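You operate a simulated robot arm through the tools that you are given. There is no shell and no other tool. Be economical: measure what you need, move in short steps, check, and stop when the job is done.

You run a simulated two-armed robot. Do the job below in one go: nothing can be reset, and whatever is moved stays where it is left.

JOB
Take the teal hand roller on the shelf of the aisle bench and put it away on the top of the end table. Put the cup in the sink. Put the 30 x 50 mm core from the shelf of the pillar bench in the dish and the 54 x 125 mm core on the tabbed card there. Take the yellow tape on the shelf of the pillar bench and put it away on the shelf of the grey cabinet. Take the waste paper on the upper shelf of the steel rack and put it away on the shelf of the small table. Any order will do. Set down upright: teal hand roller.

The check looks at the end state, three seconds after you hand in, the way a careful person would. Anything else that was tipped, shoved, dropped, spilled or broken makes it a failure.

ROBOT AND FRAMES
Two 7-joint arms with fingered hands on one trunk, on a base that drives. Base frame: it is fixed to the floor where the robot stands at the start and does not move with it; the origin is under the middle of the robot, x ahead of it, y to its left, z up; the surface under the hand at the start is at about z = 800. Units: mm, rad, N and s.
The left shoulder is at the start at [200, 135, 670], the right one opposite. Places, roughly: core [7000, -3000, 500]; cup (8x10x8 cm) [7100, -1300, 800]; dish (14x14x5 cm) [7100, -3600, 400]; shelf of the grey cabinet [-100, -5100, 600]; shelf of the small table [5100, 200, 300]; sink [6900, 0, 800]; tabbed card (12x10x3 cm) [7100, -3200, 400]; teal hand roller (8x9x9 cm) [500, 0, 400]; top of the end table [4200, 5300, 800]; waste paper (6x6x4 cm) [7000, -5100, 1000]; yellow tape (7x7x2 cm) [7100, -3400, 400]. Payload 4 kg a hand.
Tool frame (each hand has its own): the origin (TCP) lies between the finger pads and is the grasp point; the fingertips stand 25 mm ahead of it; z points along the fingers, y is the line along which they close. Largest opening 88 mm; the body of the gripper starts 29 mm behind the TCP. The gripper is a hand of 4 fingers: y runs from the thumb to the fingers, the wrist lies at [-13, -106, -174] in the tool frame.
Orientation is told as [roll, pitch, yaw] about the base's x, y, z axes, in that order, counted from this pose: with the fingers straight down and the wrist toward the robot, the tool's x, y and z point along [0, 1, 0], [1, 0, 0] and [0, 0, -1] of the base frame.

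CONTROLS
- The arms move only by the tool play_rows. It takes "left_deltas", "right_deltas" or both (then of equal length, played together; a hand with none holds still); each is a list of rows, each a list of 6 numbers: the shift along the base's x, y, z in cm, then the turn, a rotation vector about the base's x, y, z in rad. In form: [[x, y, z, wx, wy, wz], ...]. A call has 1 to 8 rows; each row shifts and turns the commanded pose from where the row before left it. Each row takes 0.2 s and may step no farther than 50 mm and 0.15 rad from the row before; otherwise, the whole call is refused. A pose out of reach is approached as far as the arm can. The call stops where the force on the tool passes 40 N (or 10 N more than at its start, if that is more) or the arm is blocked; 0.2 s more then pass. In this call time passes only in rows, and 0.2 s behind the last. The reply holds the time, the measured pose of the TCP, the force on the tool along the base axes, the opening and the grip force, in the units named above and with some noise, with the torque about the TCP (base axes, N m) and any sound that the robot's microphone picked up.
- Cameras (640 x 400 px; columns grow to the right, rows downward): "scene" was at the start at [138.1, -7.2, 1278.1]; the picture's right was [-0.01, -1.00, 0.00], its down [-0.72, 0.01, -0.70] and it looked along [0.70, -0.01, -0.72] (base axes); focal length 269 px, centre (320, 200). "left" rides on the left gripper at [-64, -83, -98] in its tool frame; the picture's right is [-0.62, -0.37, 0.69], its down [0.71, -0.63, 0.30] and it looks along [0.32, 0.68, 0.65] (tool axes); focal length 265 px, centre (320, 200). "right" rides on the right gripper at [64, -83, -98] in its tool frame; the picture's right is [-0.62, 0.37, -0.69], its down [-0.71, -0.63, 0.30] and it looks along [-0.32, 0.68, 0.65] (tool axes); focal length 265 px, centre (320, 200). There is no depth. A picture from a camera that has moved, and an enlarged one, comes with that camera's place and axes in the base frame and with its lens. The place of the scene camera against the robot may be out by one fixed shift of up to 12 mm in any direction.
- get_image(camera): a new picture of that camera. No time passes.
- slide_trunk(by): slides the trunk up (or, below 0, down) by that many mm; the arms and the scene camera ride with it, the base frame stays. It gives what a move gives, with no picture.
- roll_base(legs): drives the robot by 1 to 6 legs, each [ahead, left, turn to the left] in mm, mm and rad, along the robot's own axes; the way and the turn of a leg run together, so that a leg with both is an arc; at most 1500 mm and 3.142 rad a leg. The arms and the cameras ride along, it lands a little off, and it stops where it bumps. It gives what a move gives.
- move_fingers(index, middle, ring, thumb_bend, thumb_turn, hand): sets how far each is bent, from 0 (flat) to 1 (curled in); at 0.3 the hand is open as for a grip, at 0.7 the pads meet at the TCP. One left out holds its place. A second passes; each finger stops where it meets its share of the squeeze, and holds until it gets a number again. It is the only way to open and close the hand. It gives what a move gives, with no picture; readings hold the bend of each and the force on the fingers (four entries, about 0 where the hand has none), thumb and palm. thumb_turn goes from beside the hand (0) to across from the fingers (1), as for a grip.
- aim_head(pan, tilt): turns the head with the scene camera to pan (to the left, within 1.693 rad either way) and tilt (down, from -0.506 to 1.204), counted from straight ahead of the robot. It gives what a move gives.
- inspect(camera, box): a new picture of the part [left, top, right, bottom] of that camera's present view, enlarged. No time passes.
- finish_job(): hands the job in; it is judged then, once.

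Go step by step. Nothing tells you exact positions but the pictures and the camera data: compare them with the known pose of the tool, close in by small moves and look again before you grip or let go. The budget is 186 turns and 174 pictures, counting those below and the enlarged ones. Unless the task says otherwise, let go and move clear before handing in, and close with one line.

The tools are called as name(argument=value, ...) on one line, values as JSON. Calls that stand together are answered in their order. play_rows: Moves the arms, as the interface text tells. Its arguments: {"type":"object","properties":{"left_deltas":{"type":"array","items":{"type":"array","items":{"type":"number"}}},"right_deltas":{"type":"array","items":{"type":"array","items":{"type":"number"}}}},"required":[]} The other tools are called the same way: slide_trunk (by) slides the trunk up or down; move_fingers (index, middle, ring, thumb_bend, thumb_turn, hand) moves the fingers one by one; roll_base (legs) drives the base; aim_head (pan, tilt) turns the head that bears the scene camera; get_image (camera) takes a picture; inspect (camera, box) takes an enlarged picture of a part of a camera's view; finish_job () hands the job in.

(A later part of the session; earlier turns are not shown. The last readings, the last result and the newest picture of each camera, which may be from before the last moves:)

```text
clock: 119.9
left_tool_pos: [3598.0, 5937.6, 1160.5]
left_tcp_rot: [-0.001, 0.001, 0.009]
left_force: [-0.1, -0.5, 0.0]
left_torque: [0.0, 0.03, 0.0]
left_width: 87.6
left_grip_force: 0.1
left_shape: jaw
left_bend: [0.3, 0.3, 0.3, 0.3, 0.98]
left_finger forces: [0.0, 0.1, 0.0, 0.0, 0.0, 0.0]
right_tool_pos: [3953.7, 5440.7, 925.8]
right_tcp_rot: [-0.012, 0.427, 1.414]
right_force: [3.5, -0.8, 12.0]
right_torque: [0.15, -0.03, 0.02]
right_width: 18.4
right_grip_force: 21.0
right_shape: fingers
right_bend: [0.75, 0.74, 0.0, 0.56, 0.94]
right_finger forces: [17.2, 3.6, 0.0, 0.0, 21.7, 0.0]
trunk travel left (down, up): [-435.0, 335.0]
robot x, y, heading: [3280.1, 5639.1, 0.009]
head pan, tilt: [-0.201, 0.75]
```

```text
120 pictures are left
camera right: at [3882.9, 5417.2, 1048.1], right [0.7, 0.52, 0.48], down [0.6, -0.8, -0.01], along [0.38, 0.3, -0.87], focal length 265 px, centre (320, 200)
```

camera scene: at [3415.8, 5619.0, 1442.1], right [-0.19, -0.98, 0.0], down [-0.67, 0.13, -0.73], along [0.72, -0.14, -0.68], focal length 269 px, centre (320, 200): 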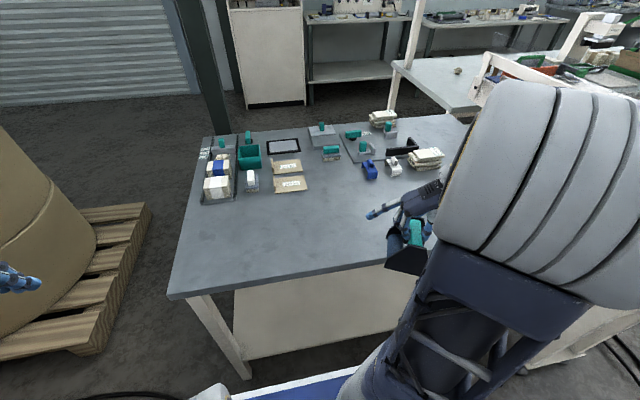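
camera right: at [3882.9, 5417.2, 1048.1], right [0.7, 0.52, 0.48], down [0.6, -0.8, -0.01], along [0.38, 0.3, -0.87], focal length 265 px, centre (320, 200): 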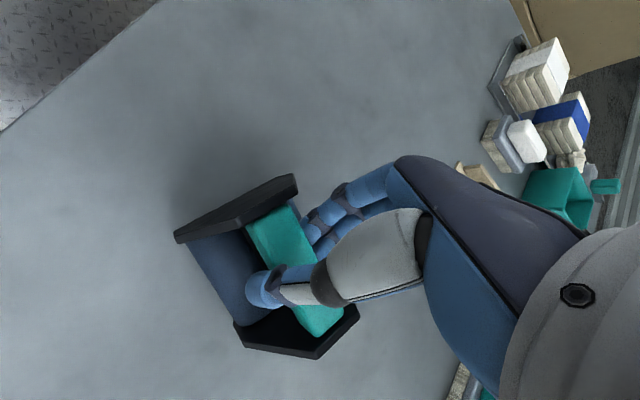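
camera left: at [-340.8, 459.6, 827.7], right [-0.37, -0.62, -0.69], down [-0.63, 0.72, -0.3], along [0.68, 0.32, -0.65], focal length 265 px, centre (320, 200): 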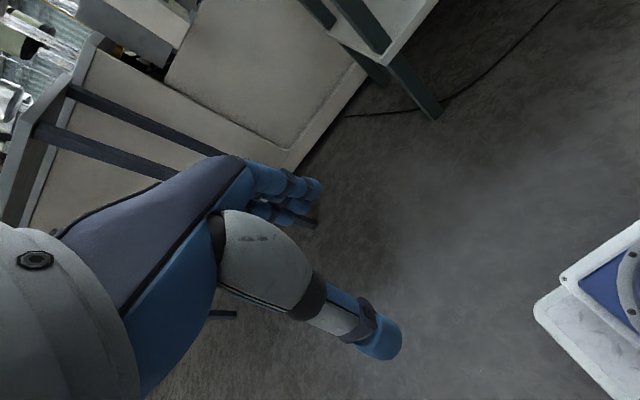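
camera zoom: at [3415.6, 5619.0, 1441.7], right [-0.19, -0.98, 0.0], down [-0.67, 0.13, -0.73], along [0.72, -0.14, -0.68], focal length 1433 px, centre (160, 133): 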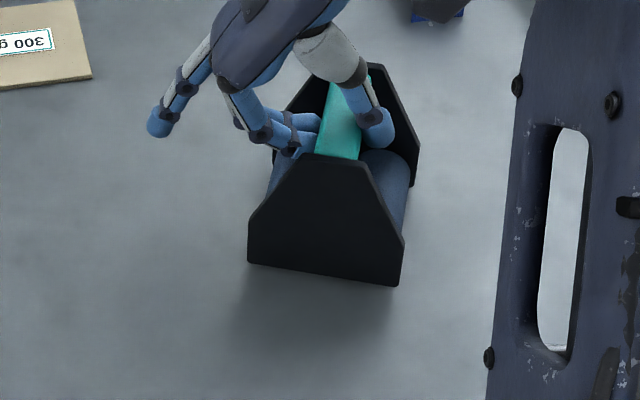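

The geometry now fits a roller standing flat on the table at z≈845, yawed about -0.4 in the hand. I'll unload a little more and let go.

play_rows(right_deltas=[[0, 0, 0.3, 0, 0, 0]])

move_fingers(hand="right", index=0.55, middle=0.55, thumb_bend=0.45)

inspect(camera="scene", box=[300, 175, 400, 250])

get_image(camera="right")

```text
clock: 120.3
left_tool_pos: [3597.1, 5937.3, 1160.4]
left_tcp_rot: [0.001, 0.0, 0.008]
left_force: [0.2, 1.1, -0.4]
left_torque: [0.04, -0.02, -0.01]
left_width: 87.5
left_grip_force: 0.1
left_shape: jaw
left_bend: [0.3, 0.3, 0.3, 0.3, 0.98]
left_finger forces: [0.0, 0.0, 0.0, 0.0, 0.0, 0.0]
right_tool_pos: [3953.5, 5440.6, 929.5]
right_tcp_rot: [-0.012, 0.428, 1.411]
right_force: [2.3, -0.1, 10.4]
right_torque: [0.05, -0.05, 0.03]
right_width: 15.6
right_grip_force: 17.0
right_shape: fingers
right_bend: [0.74, 0.74, 0.0, 0.6, 0.95]
right_finger forces: [12.3, 3.9, 0.0, 0.0, 18.5, 0.0]
trunk travel left (down, up): [-435.0, 335.0]
robot x, y, heading: [3277.1, 5640.5, 0.009]
head pan, tilt: [-0.201, 0.75]
```

```text
clock: 121.3
left_tool_pos: [3597.6, 5938.6, 1160.0]
left_tcp_rot: [0.001, 0.001, 0.006]
left_force: [0.0, -0.3, -0.2]
left_torque: [-0.01, 0.02, -0.01]
left_width: 87.9
left_grip_force: 0.0
left_shape: jaw
left_bend: [0.3, 0.3, 0.3, 0.3, 0.98]
left_finger forces: [0.0, 0.0, 0.1, 0.0, 0.1, 0.1]
right_tool_pos: [3954.4, 5440.5, 929.2]
right_tcp_rot: [-0.013, 0.427, 1.412]
right_force: [0.0, 0.5, 0.2]
right_torque: [0.0, 0.02, -0.03]
right_width: 41.5
right_grip_force: 0.1
right_shape: fingers
right_bend: [0.55, 0.55, 0.0, 0.45, 0.97]
right_finger forces: [0.0, 0.1, 0.0, 0.0, 0.0, 0.0]
trunk travel left (down, up): [-435.0, 335.0]
robot x, y, heading: [3277.2, 5645.4, 0.012]
head pan, tilt: [-0.201, 0.75]
```

```text
5.33 times, centred on (350, 212) of scene
camera zoom: at [3415.7, 5619.0, 1442.0], right [-0.19, -0.98, 0.0], down [-0.67, 0.13, -0.73], along [0.72, -0.14, -0.68], focal length 1433 px, centre (160, 133)
```

zoom: 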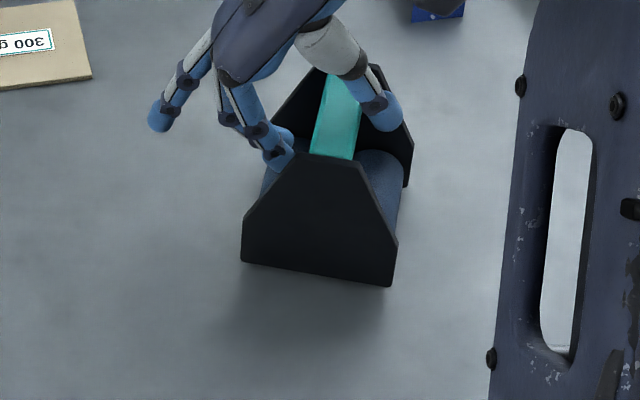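

```text
118 pictures are left
camera right: at [3883.2, 5416.6, 1052.1], right [0.7, 0.52, 0.49], down [0.6, -0.8, -0.01], along [0.38, 0.3, -0.87], focal length 265 px, centre (320, 200)
```

right: 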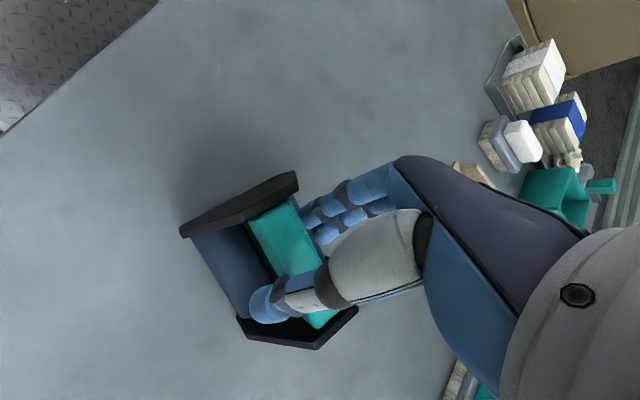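

The load is off the hand and the roller stands by itself. I'll open fully and withdraw along the fingers.

move_fingers(hand="right", index=0.4, middle=0.4, thumb_bend=0.3)

play_rows(right_deltas=[[0, 0.4, 1.0, 0, 0, 0], [0, 0.8, 1.9, 0, 0, 0], [0, 1.6, 3.8, 0, 0, 0], [0, 1.2, 4, 0, 0, 0], [-3, 0, 3, 0, 0, 0]])

inspect(camera="scene", box=[280, 150, 420, 255])

```text
clock: 122.3
left_tool_pos: [3597.4, 5936.5, 1160.2]
left_tcp_rot: [0.001, -0.001, 0.009]
left_force: [0.6, 1.0, 0.3]
left_torque: [0.01, 0.03, -0.03]
left_width: 87.6
left_grip_force: 0.0
left_shape: jaw
left_bend: [0.3, 0.3, 0.3, 0.3, 0.98]
left_finger forces: [0.0, 0.0, 0.0, 0.0, 0.0, 0.1]
right_tool_pos: [3953.8, 5441.1, 928.7]
right_tcp_rot: [-0.015, 0.428, 1.412]
right_force: [0.7, 0.1, -0.1]
right_torque: [0.0, -0.01, -0.01]
right_width: 73.7
right_grip_force: 0.1
right_shape: fingers
right_bend: [0.4, 0.4, 0.0, 0.3, 0.97]
right_finger forces: [0.0, 0.0, 0.1, 0.0, 0.1, 0.0]
trunk travel left (down, up): [-435.0, 335.0]
robot x, y, heading: [3276.2, 5639.8, 0.006]
head pan, tilt: [-0.201, 0.75]
```

```text
clock: 123.5
left_tool_pos: [3597.0, 5937.1, 1159.2]
left_tcp_rot: [-0.001, 0.0, 0.008]
left_force: [0.5, 0.0, -0.2]
left_torque: [-0.02, -0.02, -0.01]
left_width: 87.6
left_grip_force: 0.0
left_shape: jaw
left_bend: [0.3, 0.3, 0.3, 0.3, 0.98]
left_finger forces: [0.1, 0.0, 0.0, 0.0, 0.0, 0.2]
right_tool_pos: [3923.0, 5483.2, 1065.6]
right_tcp_rot: [-0.013, 0.427, 1.41]
right_force: [1.0, 0.0, -0.5]
right_torque: [0.02, -0.01, 0.0]
right_width: 73.8
right_grip_force: 0.1
right_shape: fingers
right_bend: [0.4, 0.4, 0.0, 0.3, 0.97]
right_finger forces: [0.0, 0.1, 0.0, 0.0, 0.0, 0.1]
trunk travel left (down, up): [-435.0, 335.0]
robot x, y, heading: [3278.1, 5641.0, 0.009]
head pan, tilt: [-0.201, 0.75]
```

```text
3.81 times, centred on (350, 202) of scene
camera zoom: at [3416.0, 5618.9, 1442.0], right [-0.19, -0.98, 0.0], down [-0.67, 0.13, -0.73], along [0.72, -0.14, -0.68], focal length 1023 px, centre (206, 190)
```

zoom: 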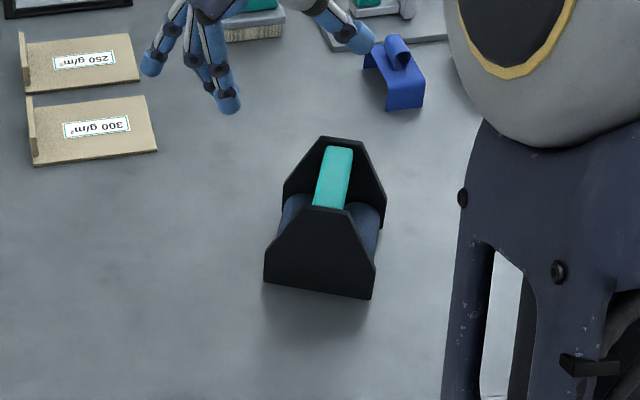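

The roller is standing upright on the end table. I'll reset the right hand and retract, then look for a route to the far side.

move_fingers(hand="right", index=0.3, middle=0.3, ring=0.3, thumb_bend=0.3, thumb_turn=0.98)

play_rows(right_deltas=[[-4, 0, 2, 0.14, -0.022, 0], [-4, -2, 0, 0.14, -0.022, 0], [-4, -2, 0, 0.14, -0.022, 0], [-4, -2, 0, 0, 0, -0.14], [-4, -1, 0, 0, 0, -0.14], [-4, -1, 0, 0, 0, -0.14], [-4, 0, 0, 0, 0, -0.14], [0, 0, 0, 0, 0, -0.14]])

play_rows(right_deltas=[[0, 0, 0, 0, 0, -0.14], [0, 0, 0, 0, 0, -0.14], [0, 0, 0, 0, 0, -0.14], [0, 0, 0, 0, 0, -0.14], [0, 0, 0, 0, 0, -0.14]])

aim_head(pan=0.35, tilt=0.3)

get_image(camera="scene")

aim_head(pan=-0.6, tilt=0.3)

get_image(camera="scene")

```text
clock: 124.5
left_tool_pos: [3597.5, 5936.8, 1159.8]
left_tcp_rot: [0.0, 0.0, 0.009]
left_force: [-0.1, 0.0, -0.4]
left_torque: [0.03, 0.01, -0.01]
left_width: 87.7
left_grip_force: 0.0
left_shape: jaw
left_bend: [0.3, 0.3, 0.3, 0.3, 0.98]
left_finger forces: [0.0, 0.0, 0.0, 0.1, 0.1, 0.0]
right_tool_pos: [3923.9, 5483.5, 1066.3]
right_tcp_rot: [-0.013, 0.429, 1.412]
right_force: [-0.2, -0.4, 1.1]
right_torque: [0.0, 0.0, 0.0]
right_width: 84.6
right_grip_force: 0.0
right_shape: fingers
right_bend: [0.3, 0.3, 0.3, 0.3, 0.96]
right_finger forces: [0.0, 0.1, 0.0, 0.0, 0.0, 0.0]
trunk travel left (down, up): [-435.0, 335.0]
robot x, y, heading: [3276.1, 5642.6, 0.007]
head pan, tilt: [-0.201, 0.75]
```

```text
clock: 126.3
left_tool_pos: [3596.6, 5937.6, 1160.1]
left_tcp_rot: [-0.001, 0.001, 0.008]
left_force: [0.9, -0.6, -0.2]
left_torque: [-0.03, -0.03, 0.04]
left_width: 87.7
left_grip_force: 0.1
left_shape: jaw
left_bend: [0.3, 0.3, 0.3, 0.3, 0.98]
left_finger forces: [0.0, 0.0, 0.0, 0.1, 0.0, 0.0]
right_tool_pos: [3643.8, 5400.6, 1084.9]
right_tcp_rot: [-0.009, 0.003, 0.708]
right_force: [-0.4, 1.0, -0.2]
right_torque: [0.01, -0.01, 0.02]
right_width: 85.0
right_grip_force: 0.1
right_shape: fingers
right_bend: [0.3, 0.3, 0.3, 0.3, 0.96]
right_finger forces: [0.0, 0.0, 0.0, 0.0, 0.1, 0.0]
trunk travel left (down, up): [-435.0, 335.0]
robot x, y, heading: [3279.0, 5645.0, 0.01]
head pan, tilt: [-0.201, 0.75]
```

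```text
clock: 127.2
left_tool_pos: [3597.6, 5938.1, 1160.0]
left_tcp_rot: [0.0, 0.0, 0.008]
left_force: [-0.5, -0.2, -0.3]
left_torque: [-0.02, -0.05, 0.05]
left_width: 87.6
left_grip_force: 0.0
left_shape: jaw
left_bend: [0.3, 0.3, 0.3, 0.3, 0.98]
left_finger forces: [0.0, 0.0, 0.0, 0.1, 0.0, 0.0]
right_tool_pos: [3657.3, 5396.1, 1052.7]
right_tcp_rot: [0.105, 0.114, 0.269]
right_force: [0.1, 0.0, -0.5]
right_torque: [-0.02, 0.0, -0.03]
right_width: 84.9
right_grip_force: 0.0
right_shape: fingers
right_bend: [0.3, 0.3, 0.3, 0.3, 0.96]
right_finger forces: [0.0, 0.0, 0.1, 0.1, 0.0, 0.1]
trunk travel left (down, up): [-435.0, 335.0]
robot x, y, heading: [3276.9, 5641.3, 0.01]
head pan, tilt: [-0.201, 0.75]
stopped in row 4 (right hand): the arm was blocked; the commanded pose is now the measured one
```

```text
clock: 128.1
left_tool_pos: [3597.2, 5937.4, 1159.1]
left_tcp_rot: [-0.001, -0.001, 0.009]
left_force: [1.0, -0.8, 0.0]
left_torque: [-0.03, -0.01, 0.0]
left_width: 87.5
left_grip_force: 0.1
left_shape: jaw
left_bend: [0.3, 0.3, 0.3, 0.3, 0.98]
left_finger forces: [0.1, 0.0, 0.0, 0.0, 0.0, 0.0]
right_tool_pos: [3655.9, 5395.9, 1053.7]
right_tcp_rot: [0.105, 0.116, 0.268]
right_force: [0.5, -0.2, -0.5]
right_torque: [-0.01, 0.01, 0.02]
right_width: 84.7
right_grip_force: 0.1
right_shape: fingers
right_bend: [0.3, 0.3, 0.3, 0.3, 0.96]
right_finger forces: [0.0, 0.0, 0.1, 0.1, 0.1, 0.0]
trunk travel left (down, up): [-435.0, 335.0]
robot x, y, heading: [3278.7, 5639.2, 0.007]
head pan, tilt: [0.351, 0.3]
```

```text
116 pictures are left
camera scene: at [3421.8, 5667.6, 1482.3], right [0.35, -0.94, 0.0], down [-0.28, -0.1, -0.96], along [0.89, 0.34, -0.3], focal length 269 px, centre (320, 200)
```

scene: 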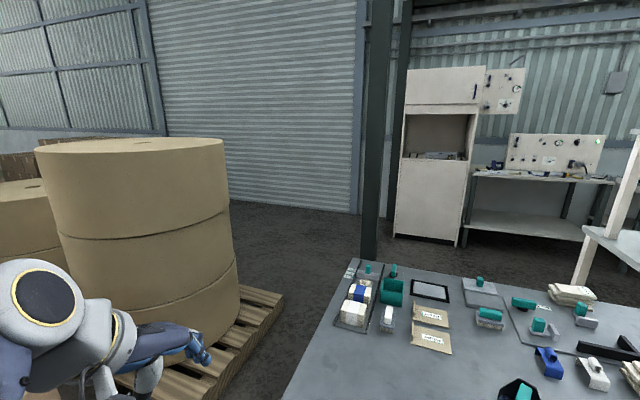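

```text
clock: 129.4
left_tool_pos: [3596.8, 5936.5, 1159.4]
left_tcp_rot: [0.001, 0.0, 0.008]
left_force: [0.4, 0.0, 0.7]
left_torque: [-0.04, -0.02, 0.02]
left_width: 87.6
left_grip_force: 0.0
left_shape: jaw
left_bend: [0.3, 0.3, 0.3, 0.3, 0.98]
left_finger forces: [0.0, 0.1, 0.2, 0.1, 0.0, 0.0]
right_tool_pos: [3657.4, 5396.3, 1052.5]
right_tcp_rot: [0.105, 0.114, 0.268]
right_force: [0.5, 0.6, -0.2]
right_torque: [0.0, -0.01, 0.02]
right_width: 84.6
right_grip_force: 0.1
right_shape: fingers
right_bend: [0.3, 0.3, 0.3, 0.3, 0.96]
right_finger forces: [0.0, 0.1, 0.0, 0.0, 0.0, 0.1]
trunk travel left (down, up): [-435.0, 335.0]
robot x, y, heading: [3279.4, 5636.8, 0.008]
head pan, tilt: [-0.6, 0.3]
```

```text
115 pictures are left
camera scene: at [3411.9, 5582.8, 1482.4], right [-0.56, -0.83, 0.0], down [-0.25, 0.16, -0.96], along [0.79, -0.53, -0.3], focal length 269 px, centre (320, 200)
```

scene: 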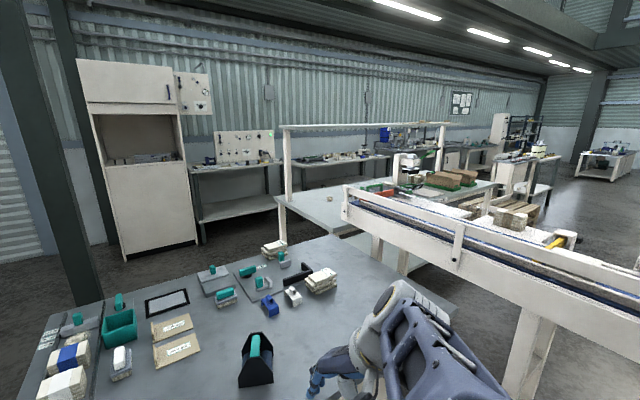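

Only about 0.7 m lies between the table and the roll pallets, which is too tight for me. I'll go back around: reverse along y≈5640, then down the aisle to the south side.

roll_base(legs=[[0, 0, -0.008], [-1400, 40, 0], [-1400, 0, 0], [-700, 0, 0], [0, 0, -1.571]])

aim_head(pan=0, tilt=0.35)

get_image(camera="scene")

```text
clock: 150.4
left_tool_pos: [76.1, 5414.5, 1159.5]
left_tcp_rot: [0.0, 0.001, -1.598]
left_force: [0.5, -0.2, -0.3]
left_torque: [0.05, -0.02, -0.04]
left_width: 87.7
left_grip_force: 0.1
left_shape: jaw
left_bend: [0.3, 0.3, 0.3, 0.3, 0.98]
left_finger forces: [0.0, 0.0, 0.0, 0.0, 0.0, 0.1]
right_tool_pos: [-468.0, 5373.4, 1053.0]
right_tcp_rot: [0.104, 0.117, -1.34]
right_force: [-0.3, 0.2, -0.4]
right_torque: [0.02, 0.0, -0.02]
right_width: 84.6
right_grip_force: 0.0
right_shape: fingers
right_bend: [0.3, 0.3, 0.3, 0.3, 0.96]
right_finger forces: [0.1, 0.1, 0.0, 0.0, 0.0, 0.0]
trunk travel left (down, up): [-435.0, 335.0]
robot x, y, heading: [-207.4, 5746.2, -1.594]
head pan, tilt: [-0.6, 0.3]
```

```text
clock: 151.4
left_tool_pos: [75.1, 5413.9, 1159.2]
left_tcp_rot: [0.0, 0.001, -1.597]
left_force: [0.2, -1.1, 0.2]
left_torque: [0.0, 0.02, -0.02]
left_width: 87.6
left_grip_force: 0.0
left_shape: jaw
left_bend: [0.3, 0.3, 0.3, 0.3, 0.98]
left_finger forces: [0.0, 0.0, 0.0, 0.1, 0.0, 0.0]
right_tool_pos: [-468.4, 5374.0, 1052.8]
right_tcp_rot: [0.106, 0.115, -1.338]
right_force: [-0.3, 0.2, 0.3]
right_torque: [-0.05, -0.04, 0.02]
right_width: 84.6
right_grip_force: 0.0
right_shape: fingers
right_bend: [0.3, 0.3, 0.3, 0.3, 0.96]
right_finger forces: [0.0, 0.0, 0.0, 0.0, 0.1, 0.1]
trunk travel left (down, up): [-435.0, 335.0]
robot x, y, heading: [-211.3, 5748.9, -1.596]
head pan, tilt: [0.0, 0.351]
```

```text
114 pictures are left
camera scene: at [-216.3, 5585.9, 1477.7], right [-1.0, 0.03, 0.0], down [0.01, 0.34, -0.94], along [-0.03, -0.94, -0.34], focal length 269 px, centre (320, 200)
```

scene: 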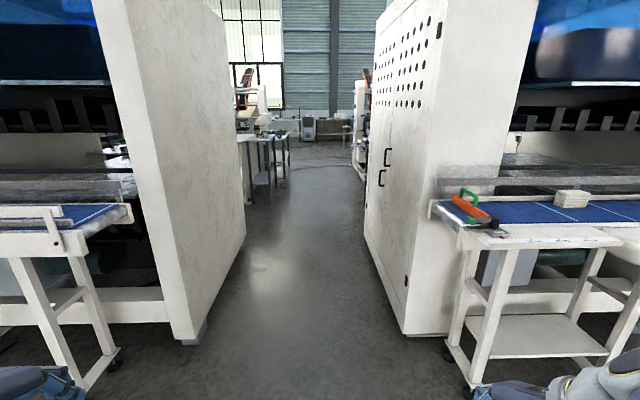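

roll_base(legs=[[0, 0, 0.025], [1400, 80, 0], [1400, 0, 0], [1200, -80, 0], [1400, -100, 0]])

get_image(camera="scene")

```text
clock: 177.7
left_tool_pos: [-56.0, 17.5, 1159.1]
left_tcp_rot: [0.0, 0.001, -1.576]
left_force: [0.2, 0.1, 0.5]
left_torque: [0.0, -0.04, 0.02]
left_width: 87.7
left_grip_force: 0.2
left_shape: jaw
left_bend: [0.3, 0.3, 0.3, 0.3, 0.98]
left_finger forces: [0.0, 0.1, 0.0, 0.0, 0.0, 0.0]
right_tool_pos: [-598.8, -35.0, 1052.4]
right_tcp_rot: [0.105, 0.114, -1.314]
right_force: [0.8, 0.7, 0.4]
right_torque: [0.0, -0.05, 0.01]
right_width: 84.6
right_grip_force: 0.0
right_shape: fingers
right_bend: [0.3, 0.3, 0.3, 0.3, 0.96]
right_finger forces: [0.0, 0.1, 0.0, 0.1, 0.0, 0.0]
trunk travel left (down, up): [-435.0, 335.0]
robot x, y, heading: [-352.7, 339.0, -1.577]
head pan, tilt: [0.0, 0.351]
```

```text
113 pictures are left
camera scene: at [-352.0, 182.5, 1477.7], right [-1.0, 0.0, 0.0], down [0.0, 0.34, -0.94], along [0.0, -0.94, -0.34], focal length 269 px, centre (320, 200)
```

scene: 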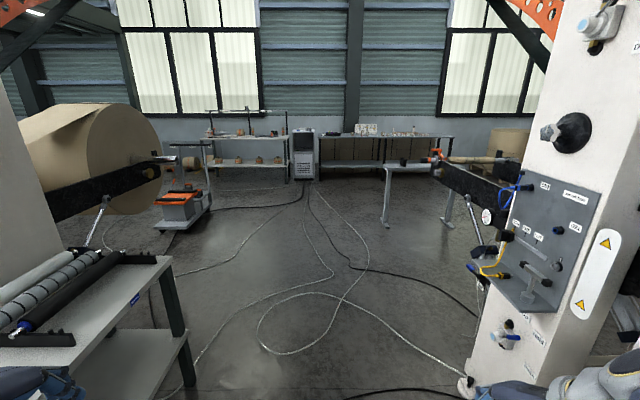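

The grey cabinet is straight ahead (x≈0, y≈-5200). I'll drive on to about y=-3300 and look east.

roll_base(legs=[[1300, 0, 0.006], [1300, 0, 0], [1200, 0, 0]])

aim_head(pan=1.4, tilt=0.3)

get_image(camera="scene")

aim_head(pan=0.3, tilt=0.3)

get_image(camera="scene")

```text
clock: 195.9
left_tool_pos: [-115.6, -3761.2, 1159.6]
left_tcp_rot: [0.0, 0.0, -1.609]
left_force: [0.3, 0.6, 0.0]
left_torque: [0.01, -0.01, -0.02]
left_width: 87.7
left_grip_force: 0.0
left_shape: jaw
left_bend: [0.3, 0.3, 0.3, 0.3, 0.98]
left_finger forces: [0.0, 0.0, 0.0, 0.1, 0.0, 0.0]
right_tool_pos: [-660.1, -3797.2, 1052.3]
right_tcp_rot: [0.105, 0.116, -1.349]
right_force: [-0.3, 0.4, -1.1]
right_torque: [0.01, 0.01, -0.01]
right_width: 84.8
right_grip_force: 0.0
right_shape: fingers
right_bend: [0.3, 0.3, 0.3, 0.3, 0.96]
right_finger forces: [0.0, 0.0, 0.0, 0.0, 0.0, 0.0]
trunk travel left (down, up): [-435.0, 335.0]
robot x, y, heading: [-396.4, -3426.6, -1.605]
head pan, tilt: [0.0, 0.351]
```

```text
clock: 197.4
left_tool_pos: [-115.8, -3762.0, 1159.2]
left_tcp_rot: [-0.001, -0.001, -1.61]
left_force: [-0.2, -0.3, -0.6]
left_torque: [0.04, -0.02, 0.03]
left_width: 87.8
left_grip_force: 0.0
left_shape: jaw
left_bend: [0.3, 0.3, 0.3, 0.3, 0.98]
left_finger forces: [0.1, 0.1, 0.0, 0.0, 0.0, 0.1]
right_tool_pos: [-659.1, -3795.6, 1052.4]
right_tcp_rot: [0.105, 0.116, -1.35]
right_force: [0.5, 0.0, -0.1]
right_torque: [0.0, 0.0, 0.0]
right_width: 84.6
right_grip_force: 0.0
right_shape: fingers
right_bend: [0.3, 0.3, 0.3, 0.3, 0.96]
right_finger forces: [0.1, 0.0, 0.1, 0.1, 0.0, 0.0]
trunk travel left (down, up): [-435.0, 335.0]
robot x, y, heading: [-401.2, -3426.1, -1.608]
head pan, tilt: [1.4, 0.3]
```

```text
112 pictures are left
camera scene: at [-311.7, -3513.8, 1482.4], right [-0.21, -0.98, 0.0], down [-0.29, 0.06, -0.96], along [0.93, -0.2, -0.3], focal length 269 px, centre (320, 200)
```

scene: 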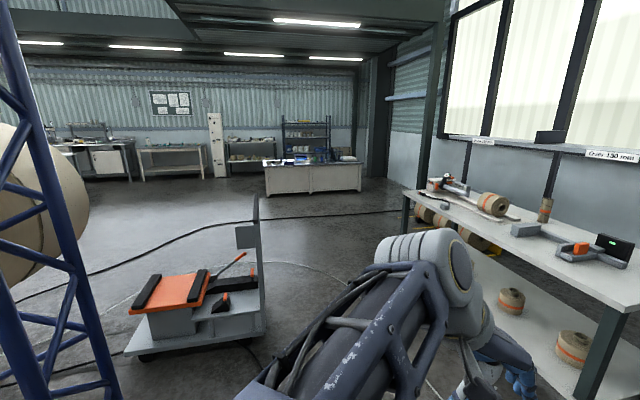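

```text
clock: 198.8
left_tool_pos: [-116.1, -3759.6, 1160.4]
left_tcp_rot: [0.0, 0.001, -1.609]
left_force: [0.4, 0.8, 0.0]
left_torque: [0.0, -0.01, -0.03]
left_width: 87.5
left_grip_force: 0.0
left_shape: jaw
left_bend: [0.3, 0.3, 0.3, 0.3, 0.98]
left_finger forces: [0.0, 0.0, 0.0, 0.1, 0.1, 0.1]
right_tool_pos: [-660.6, -3796.7, 1052.4]
right_tcp_rot: [0.106, 0.114, -1.35]
right_force: [0.4, 0.7, 0.6]
right_torque: [0.0, -0.01, -0.01]
right_width: 84.7
right_grip_force: 0.1
right_shape: fingers
right_bend: [0.3, 0.3, 0.3, 0.3, 0.96]
right_finger forces: [0.1, 0.0, 0.0, 0.0, 0.0, 0.0]
trunk travel left (down, up): [-435.0, 335.0]
robot x, y, heading: [-399.2, -3429.7, -1.611]
head pan, tilt: [0.3, 0.3]
```

```text
111 pictures are left
camera scene: at [-378.7, -3584.5, 1482.4], right [-0.97, -0.26, 0.0], down [-0.08, 0.29, -0.96], along [0.25, -0.92, -0.3], focal length 269 px, centre (320, 200)
```

scene: 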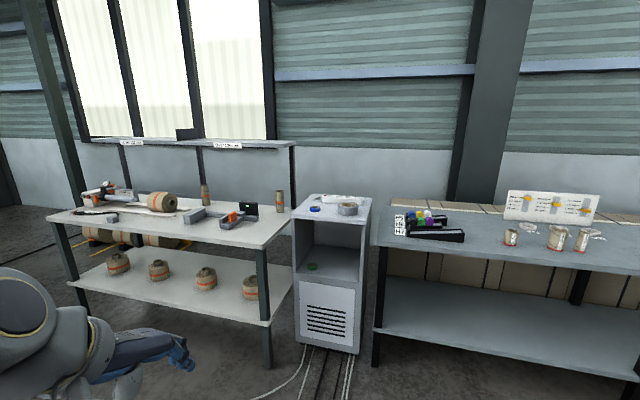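

East side: a cart near (1300–1800, -3450..-2550), tables along y<-5150, and an island desk from x≈4900, y -5500..-3540. The cup table and pillar bench are at x≈6900. I'll drive east along y≈-4250.

roll_base(legs=[[0, 0, 1.61], [900, -830, 0], [1400, 0, 0], [1000, 0, 0]])

aim_head(pan=0.2, tilt=0.3)

get_image(camera="scene")

```text
clock: 220.2
left_tool_pos: [3216.6, -4117.3, 1159.4]
left_tcp_rot: [-0.001, -0.001, -0.053]
left_force: [0.0, 0.9, -0.9]
left_torque: [-0.03, 0.01, -0.03]
left_width: 87.8
left_grip_force: 0.2
left_shape: jaw
left_bend: [0.3, 0.3, 0.3, 0.3, 0.98]
left_finger forces: [0.0, 0.0, 0.0, 0.0, 0.0, 0.0]
right_tool_pos: [3245.1, -4660.9, 1052.5]
right_tcp_rot: [0.106, 0.115, 0.205]
right_force: [0.0, 0.3, 1.1]
right_torque: [-0.01, 0.01, -0.03]
right_width: 84.8
right_grip_force: 0.1
right_shape: fingers
right_bend: [0.3, 0.3, 0.3, 0.3, 0.96]
right_finger forces: [0.1, 0.0, 0.0, 0.0, 0.0, 0.0]
trunk travel left (down, up): [-435.0, 335.0]
robot x, y, heading: [2882.5, -4395.0, -0.051]
head pan, tilt: [0.3, 0.3]
```

```text
clock: 220.8
left_tool_pos: [3218.4, -4116.8, 1159.6]
left_tcp_rot: [0.0, -0.001, -0.053]
left_force: [0.3, 0.2, -0.7]
left_torque: [-0.01, -0.02, -0.01]
left_width: 87.7
left_grip_force: 0.1
left_shape: jaw
left_bend: [0.3, 0.3, 0.3, 0.3, 0.98]
left_finger forces: [0.1, 0.0, 0.0, 0.0, 0.1, 0.0]
right_tool_pos: [3244.3, -4661.4, 1052.2]
right_tcp_rot: [0.108, 0.114, 0.206]
right_force: [-0.3, 0.3, -0.9]
right_torque: [-0.01, -0.04, 0.0]
right_width: 84.6
right_grip_force: 0.1
right_shape: fingers
right_bend: [0.3, 0.3, 0.3, 0.3, 0.96]
right_finger forces: [0.0, 0.0, 0.1, 0.1, 0.1, 0.1]
trunk travel left (down, up): [-435.0, 335.0]
robot x, y, heading: [2880.5, -4392.1, -0.053]
head pan, tilt: [0.201, 0.3]
```

```text
110 pictures are left
camera scene: at [3029.6, -4389.1, 1482.4], right [0.15, -0.99, 0.0], down [-0.29, -0.04, -0.96], along [0.94, 0.14, -0.3], focal length 269 px, centre (320, 200)
```

scene: 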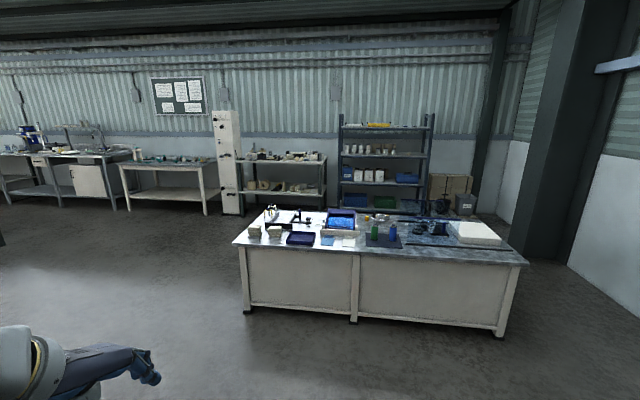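

The far side is open. I'll go north of the island toward the cup table, to about (5800, -1560).

roll_base(legs=[[0, 0, 0.053], [800, 1150, 0], [1100, 900, 0], [900, 780, 0]])

aim_head(pan=0.2, tilt=0.5)

get_image(camera="scene")

```text
clock: 240.4
left_tool_pos: [6039.1, -1369.3, 1160.3]
left_tcp_rot: [-0.001, 0.0, -0.05]
left_force: [0.5, -0.2, 0.3]
left_torque: [-0.02, 0.0, 0.0]
left_width: 87.7
left_grip_force: 0.1
left_shape: jaw
left_bend: [0.3, 0.3, 0.3, 0.3, 0.98]
left_finger forces: [0.0, 0.1, 0.0, 0.0, 0.0, 0.1]
right_tool_pos: [6067.3, -1912.2, 1053.6]
right_tcp_rot: [0.106, 0.116, 0.21]
right_force: [0.3, 0.3, 0.0]
right_torque: [0.02, 0.0, 0.0]
right_width: 84.7
right_grip_force: 0.1
right_shape: fingers
right_bend: [0.3, 0.3, 0.3, 0.3, 0.96]
right_finger forces: [0.0, 0.0, 0.0, 0.1, 0.0, 0.0]
trunk travel left (down, up): [-435.0, 335.0]
robot x, y, heading: [5699.7, -1644.9, -0.046]
head pan, tilt: [0.201, 0.3]
```

```text
clock: 241.1
left_tool_pos: [6039.1, -1369.8, 1159.6]
left_tcp_rot: [0.0, -0.001, -0.051]
left_force: [0.2, 0.5, 1.0]
left_torque: [0.02, 0.01, -0.03]
left_width: 87.5
left_grip_force: 0.1
left_shape: jaw
left_bend: [0.3, 0.3, 0.3, 0.3, 0.98]
left_finger forces: [0.0, 0.0, 0.0, 0.0, 0.0, 0.0]
right_tool_pos: [6067.4, -1913.5, 1053.2]
right_tcp_rot: [0.106, 0.114, 0.209]
right_force: [-0.4, 0.3, 0.3]
right_torque: [0.02, 0.03, -0.01]
right_width: 84.6
right_grip_force: 0.1
right_shape: fingers
right_bend: [0.3, 0.3, 0.3, 0.3, 0.96]
right_finger forces: [0.0, 0.0, 0.0, 0.0, 0.0, 0.1]
trunk travel left (down, up): [-435.0, 335.0]
robot x, y, heading: [5695.5, -1648.3, -0.05]
head pan, tilt: [0.201, 0.499]
```

```text
109 pictures are left
camera scene: at [5849.4, -1642.2, 1464.1], right [0.15, -0.99, 0.0], down [-0.47, -0.07, -0.88], along [0.87, 0.13, -0.48], focal length 269 px, centre (320, 200)
```

scene: 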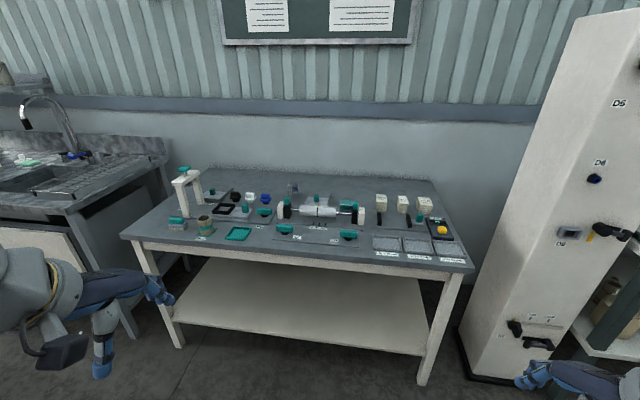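

inspect(camera="scene", box=[150, 150, 270, 250])

inspect(camera="scene", box=[0, 100, 180, 240])

```text
4.00 times, centred on (210, 200) of scene
camera zoom: at [5849.4, -1642.2, 1464.1], right [0.15, -0.99, 0.0], down [-0.47, -0.07, -0.88], along [0.87, 0.13, -0.48], focal length 1074 px, centre (760, 200)
```

zoom: 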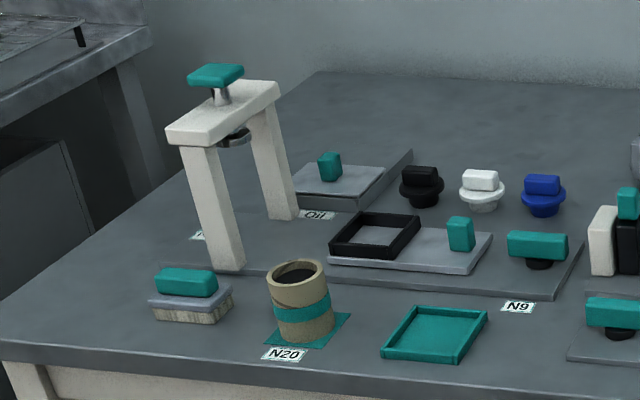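

```text
2.86 times, centred on (90, 170) of scene
camera zoom: at [5849.4, -1642.2, 1464.1], right [0.15, -0.99, 0.0], down [-0.47, -0.07, -0.88], along [0.87, 0.13, -0.48], focal length 768 px, centre (977, 286)
```

zoom: 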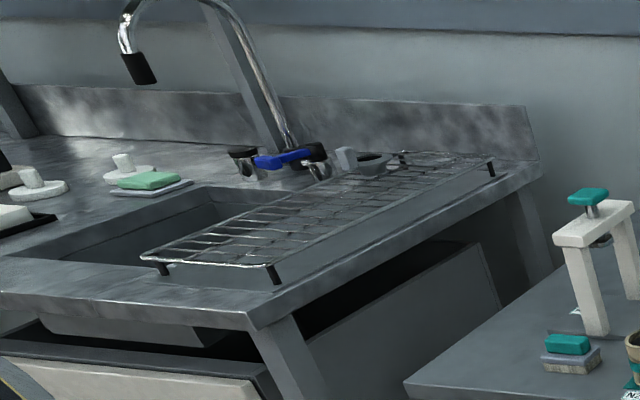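

The place list puts the cup at about pixel (292, 194), not the cardboard canister. I'll look there.

inspect(camera="scene", box=[255, 165, 375, 240])

inspect(camera="scene", box=[360, 180, 480, 280])

```text
5.33 times, centred on (315, 202) of scene
camera zoom: at [5849.4, -1642.2, 1464.1], right [0.15, -0.99, 0.0], down [-0.47, -0.07, -0.88], along [0.87, 0.13, -0.48], focal length 1433 px, centre (347, 187)
```

zoom: 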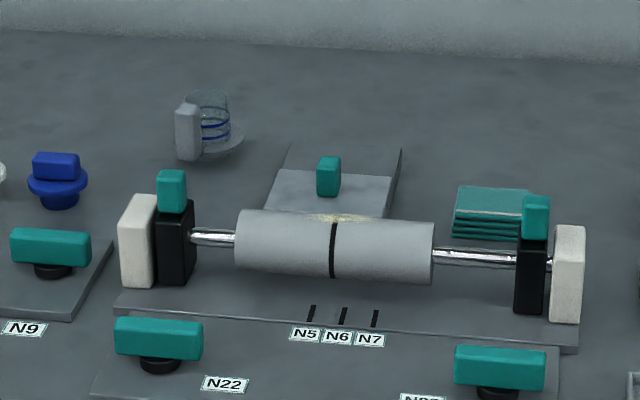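

```text
4.00 times, centred on (420, 230) of scene
camera zoom: at [5849.4, -1642.2, 1464.1], right [0.15, -0.99, 0.0], down [-0.47, -0.07, -0.88], along [0.87, 0.13, -0.48], focal length 1074 px, centre (-80, 80)
```

zoom: 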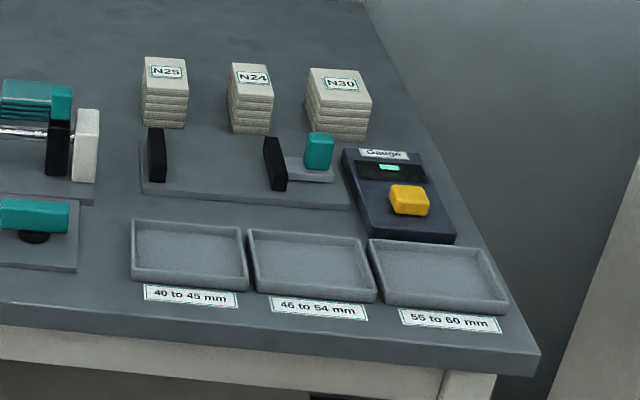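

The cup is the small glass with a grey handle at about [7108, -1310, 800], near the back of the table. I'll lower the trunk, drive up, and take it from above with the left hand.

slide_trunk(by=-110)

roll_base(legs=[[0, 0, 0.05], [500, 85, 0]])

aim_head(pan=0.25, tilt=0.7)

get_image(camera="scene")

```text
clock: 242.6
left_tool_pos: [6038.9, -1368.9, 1050.1]
left_tcp_rot: [0.001, 0.001, -0.052]
left_force: [0.1, 0.0, 0.1]
left_torque: [0.03, -0.01, -0.01]
left_width: 87.8
left_grip_force: 0.1
left_shape: jaw
left_bend: [0.3, 0.3, 0.3, 0.3, 0.98]
left_finger forces: [0.0, 0.0, 0.0, 0.1, 0.0, 0.1]
right_tool_pos: [6067.0, -1913.4, 943.1]
right_tcp_rot: [0.107, 0.115, 0.209]
right_force: [-0.8, -0.7, 0.6]
right_torque: [0.01, 0.01, 0.03]
right_width: 84.9
right_grip_force: 0.1
right_shape: fingers
right_bend: [0.3, 0.3, 0.3, 0.3, 0.96]
right_finger forces: [0.1, 0.0, 0.0, 0.0, 0.0, 0.0]
trunk travel left (down, up): [-325.0, 445.0]
robot x, y, heading: [5703.1, -1647.1, -0.053]
head pan, tilt: [0.201, 0.499]
```

```text
clock: 246.0
left_tool_pos: [6531.9, -1269.9, 1050.4]
left_tcp_rot: [0.001, -0.001, -0.005]
left_force: [0.4, 0.8, 0.0]
left_torque: [0.0, -0.05, -0.02]
left_width: 87.8
left_grip_force: 0.0
left_shape: jaw
left_bend: [0.3, 0.3, 0.3, 0.3, 0.98]
left_finger forces: [0.1, 0.0, 0.0, 0.0, 0.1, 0.0]
right_tool_pos: [6584.5, -1812.3, 942.3]
right_tcp_rot: [0.107, 0.115, 0.256]
right_force: [-0.1, -0.5, -0.4]
right_torque: [0.04, 0.02, 0.01]
right_width: 84.6
right_grip_force: 0.1
right_shape: fingers
right_bend: [0.3, 0.3, 0.3, 0.3, 0.96]
right_finger forces: [0.0, 0.0, 0.0, 0.0, 0.0, 0.1]
trunk travel left (down, up): [-325.0, 445.0]
robot x, y, heading: [6207.3, -1562.5, 0.0]
head pan, tilt: [0.201, 0.499]
```

```text
clock: 246.7
left_tool_pos: [6531.4, -1269.7, 1049.9]
left_tcp_rot: [0.0, 0.0, -0.003]
left_force: [-0.1, -0.2, 0.5]
left_torque: [0.01, 0.01, -0.02]
left_width: 87.7
left_grip_force: 0.2
left_shape: jaw
left_bend: [0.3, 0.3, 0.3, 0.3, 0.98]
left_finger forces: [0.0, 0.0, 0.1, 0.0, 0.0, 0.0]
right_tool_pos: [6584.8, -1811.7, 943.1]
right_tcp_rot: [0.108, 0.115, 0.258]
right_force: [1.2, -0.2, 0.0]
right_torque: [0.0, -0.03, -0.01]
right_width: 84.8
right_grip_force: 0.1
right_shape: fingers
right_bend: [0.3, 0.3, 0.3, 0.3, 0.96]
right_finger forces: [0.0, 0.0, 0.0, 0.0, 0.1, 0.0]
trunk travel left (down, up): [-325.0, 445.0]
robot x, y, heading: [6208.7, -1562.9, -0.008]
head pan, tilt: [0.25, 0.7]
```

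```text
104 pictures are left
camera scene: at [6347.4, -1548.6, 1336.3], right [0.24, -0.97, 0.0], down [-0.62, -0.16, -0.77], along [0.74, 0.19, -0.64], focal length 269 px, centre (320, 200)
```

scene: 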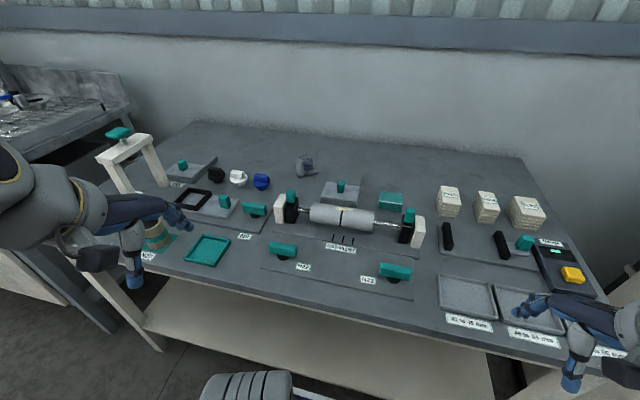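

inspect(camera="scene", box=[265, 135, 345, 195])

play_rows(left_deltas=[[5, 0, 0, 0, 0, 0], [5, 0, 0, 0, 0, 0], [5, 0, 0, 0, 0, 0], [5, 0, 0, 0, 0, 0], [5, 0, 0, 0, 0, 0], [5, 0, 0, 0, 0, 0], [5, 0, 0, 0, 0, 0], [5, 0, 0, 0, 0, 0]])

get_image(camera="left")

```text
6.67 times, centred on (305, 165) of scene
camera zoom: at [6347.4, -1548.6, 1336.3], right [0.24, -0.97, 0.0], down [-0.62, -0.16, -0.77], along [0.74, 0.19, -0.64], focal length 1791 px, centre (420, 433)
```

zoom: 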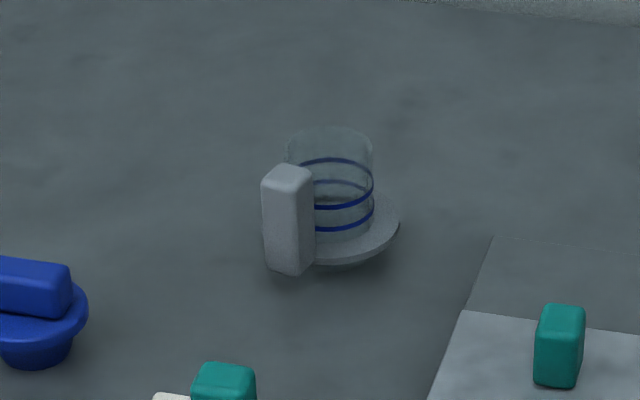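

```text
clock: 248.5
left_tool_pos: [6931.8, -1268.3, 1049.0]
left_tcp_rot: [0.0, -0.002, -0.005]
left_force: [-0.4, -0.1, 0.0]
left_torque: [0.01, 0.0, 0.01]
left_width: 87.8
left_grip_force: 0.2
left_shape: jaw
left_bend: [0.3, 0.3, 0.3, 0.3, 0.98]
left_finger forces: [0.0, 0.0, 0.0, 0.0, 0.1, 0.0]
right_tool_pos: [6585.0, -1811.3, 942.6]
right_tcp_rot: [0.106, 0.115, 0.256]
right_force: [0.9, -0.4, 0.0]
right_torque: [0.03, -0.02, 0.03]
right_width: 84.6
right_grip_force: 0.1
right_shape: fingers
right_bend: [0.3, 0.3, 0.3, 0.3, 0.96]
right_finger forces: [0.0, 0.1, 0.0, 0.1, 0.0, 0.0]
trunk travel left (down, up): [-325.0, 445.0]
robot x, y, heading: [6207.8, -1561.5, 0.001]
head pan, tilt: [0.25, 0.7]
```

```text
102 pictures are left
camera left: at [6847.1, -1332.7, 1146.5], right [-0.37, -0.62, -0.69], down [-0.63, 0.72, -0.3], along [0.69, 0.32, -0.65], focal length 265 px, centre (320, 200)
```

left: 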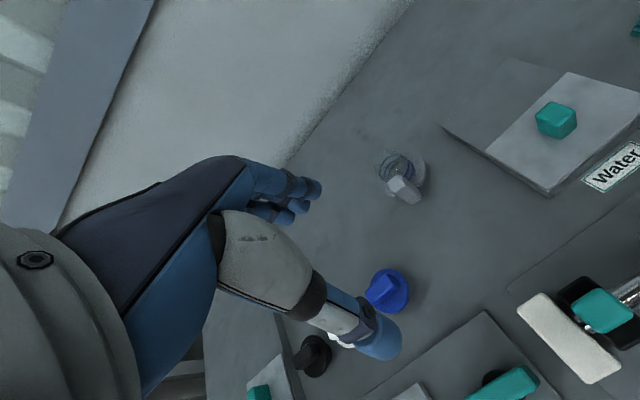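

The cup is a glass about 47 mm wide on a foot disc, with its handle block toward me (offset about (-37, +15)). I'll turn the left hand about -1.6 rad to grip the glass sideways, clear of the handle.

play_rows(left_deltas=[[0, 0, 0, 0, 0, -0.15], [0, 0, 0, 0, 0, -0.15], [0, 0, 0, 0, 0, -0.15], [0, 0, 0, 0, 0, -0.15], [0, 0, 0, 0, 0, -0.15], [0, 0, 0, 0, 0, -0.15], [0, 0, 0, 0, 0, -0.15], [0, 0, 0, 0, 0, -0.15]])

play_rows(left_deltas=[[0, 0, 0, 0, 0, -0.15], [0, 0, 0, 0, 0, -0.15], [3, -1, -2, 0, 0, -0.1], [4, -1, -2, 0, 0, 0], [4, -1, -2, 0, 0, 0], [4, -1, -2, 0, 0, 0]])

get_image(camera="left")

get_image(camera="scene")

```text
clock: 250.3
left_tool_pos: [6930.1, -1270.8, 1050.4]
left_tcp_rot: [-0.001, -0.001, -1.203]
left_force: [0.3, -0.2, 0.3]
left_torque: [0.01, 0.04, -0.02]
left_width: 87.7
left_grip_force: 0.0
left_shape: jaw
left_bend: [0.3, 0.3, 0.3, 0.3, 0.98]
left_finger forces: [0.0, 0.0, 0.0, 0.0, 0.0, 0.1]
right_tool_pos: [6584.5, -1812.4, 942.7]
right_tcp_rot: [0.107, 0.116, 0.257]
right_force: [0.1, -0.2, -0.5]
right_torque: [0.01, -0.02, 0.03]
right_width: 84.7
right_grip_force: 0.1
right_shape: fingers
right_bend: [0.3, 0.3, 0.3, 0.3, 0.96]
right_finger forces: [0.0, 0.1, 0.0, 0.0, 0.0, 0.0]
trunk travel left (down, up): [-325.0, 445.0]
robot x, y, heading: [6209.5, -1562.8, -0.007]
head pan, tilt: [0.25, 0.7]
```

```text
clock: 251.7
left_tool_pos: [6972.8, -1301.2, 985.4]
left_tcp_rot: [0.002, 0.002, -1.534]
left_force: [0.5, 1.1, 0.1]
left_torque: [0.05, 0.0, 0.0]
left_width: 87.7
left_grip_force: 0.1
left_shape: jaw
left_bend: [0.3, 0.3, 0.3, 0.3, 0.98]
left_finger forces: [0.0, 0.1, 0.1, 0.0, 0.0, 0.0]
left hand out of reach, approached as far as the arm can: row 2, 3, 4, 5, 6
right_tool_pos: [6584.9, -1812.9, 944.1]
right_tcp_rot: [0.107, 0.115, 0.257]
right_force: [0.5, 1.1, -0.7]
right_torque: [-0.06, 0.02, -0.01]
right_width: 84.7
right_grip_force: 0.1
right_shape: fingers
right_bend: [0.3, 0.3, 0.3, 0.3, 0.96]
right_finger forces: [0.1, 0.0, 0.1, 0.0, 0.1, 0.0]
trunk travel left (down, up): [-325.0, 445.0]
robot x, y, heading: [6208.3, -1562.2, -0.003]
head pan, tilt: [0.25, 0.7]
```

```text
101 pictures are left
camera left: at [6904.9, -1220.0, 1083.7], right [-0.63, 0.35, -0.69], down [0.69, 0.66, -0.3], along [0.35, -0.67, -0.65], focal length 265 px, centre (320, 200)
```

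left: 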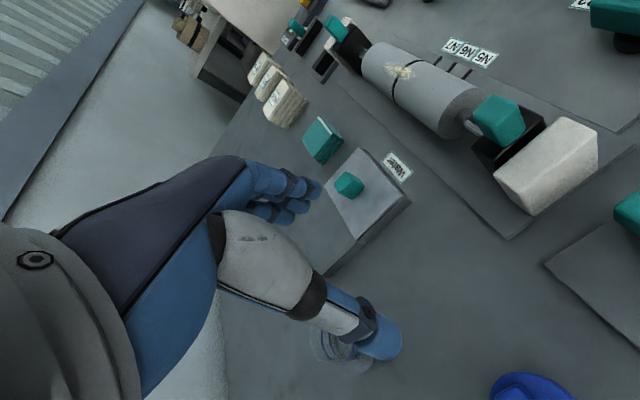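

```text
100 pictures are left
camera scene: at [6347.2, -1548.4, 1336.4], right [0.24, -0.97, 0.0], down [-0.62, -0.16, -0.76], along [0.74, 0.19, -0.64], focal length 269 px, centre (320, 200)
```

scene: 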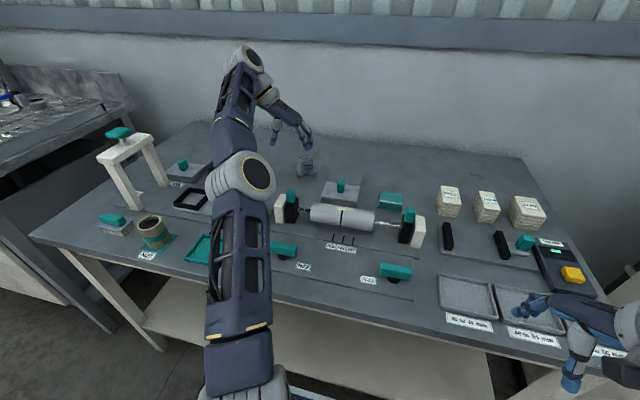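

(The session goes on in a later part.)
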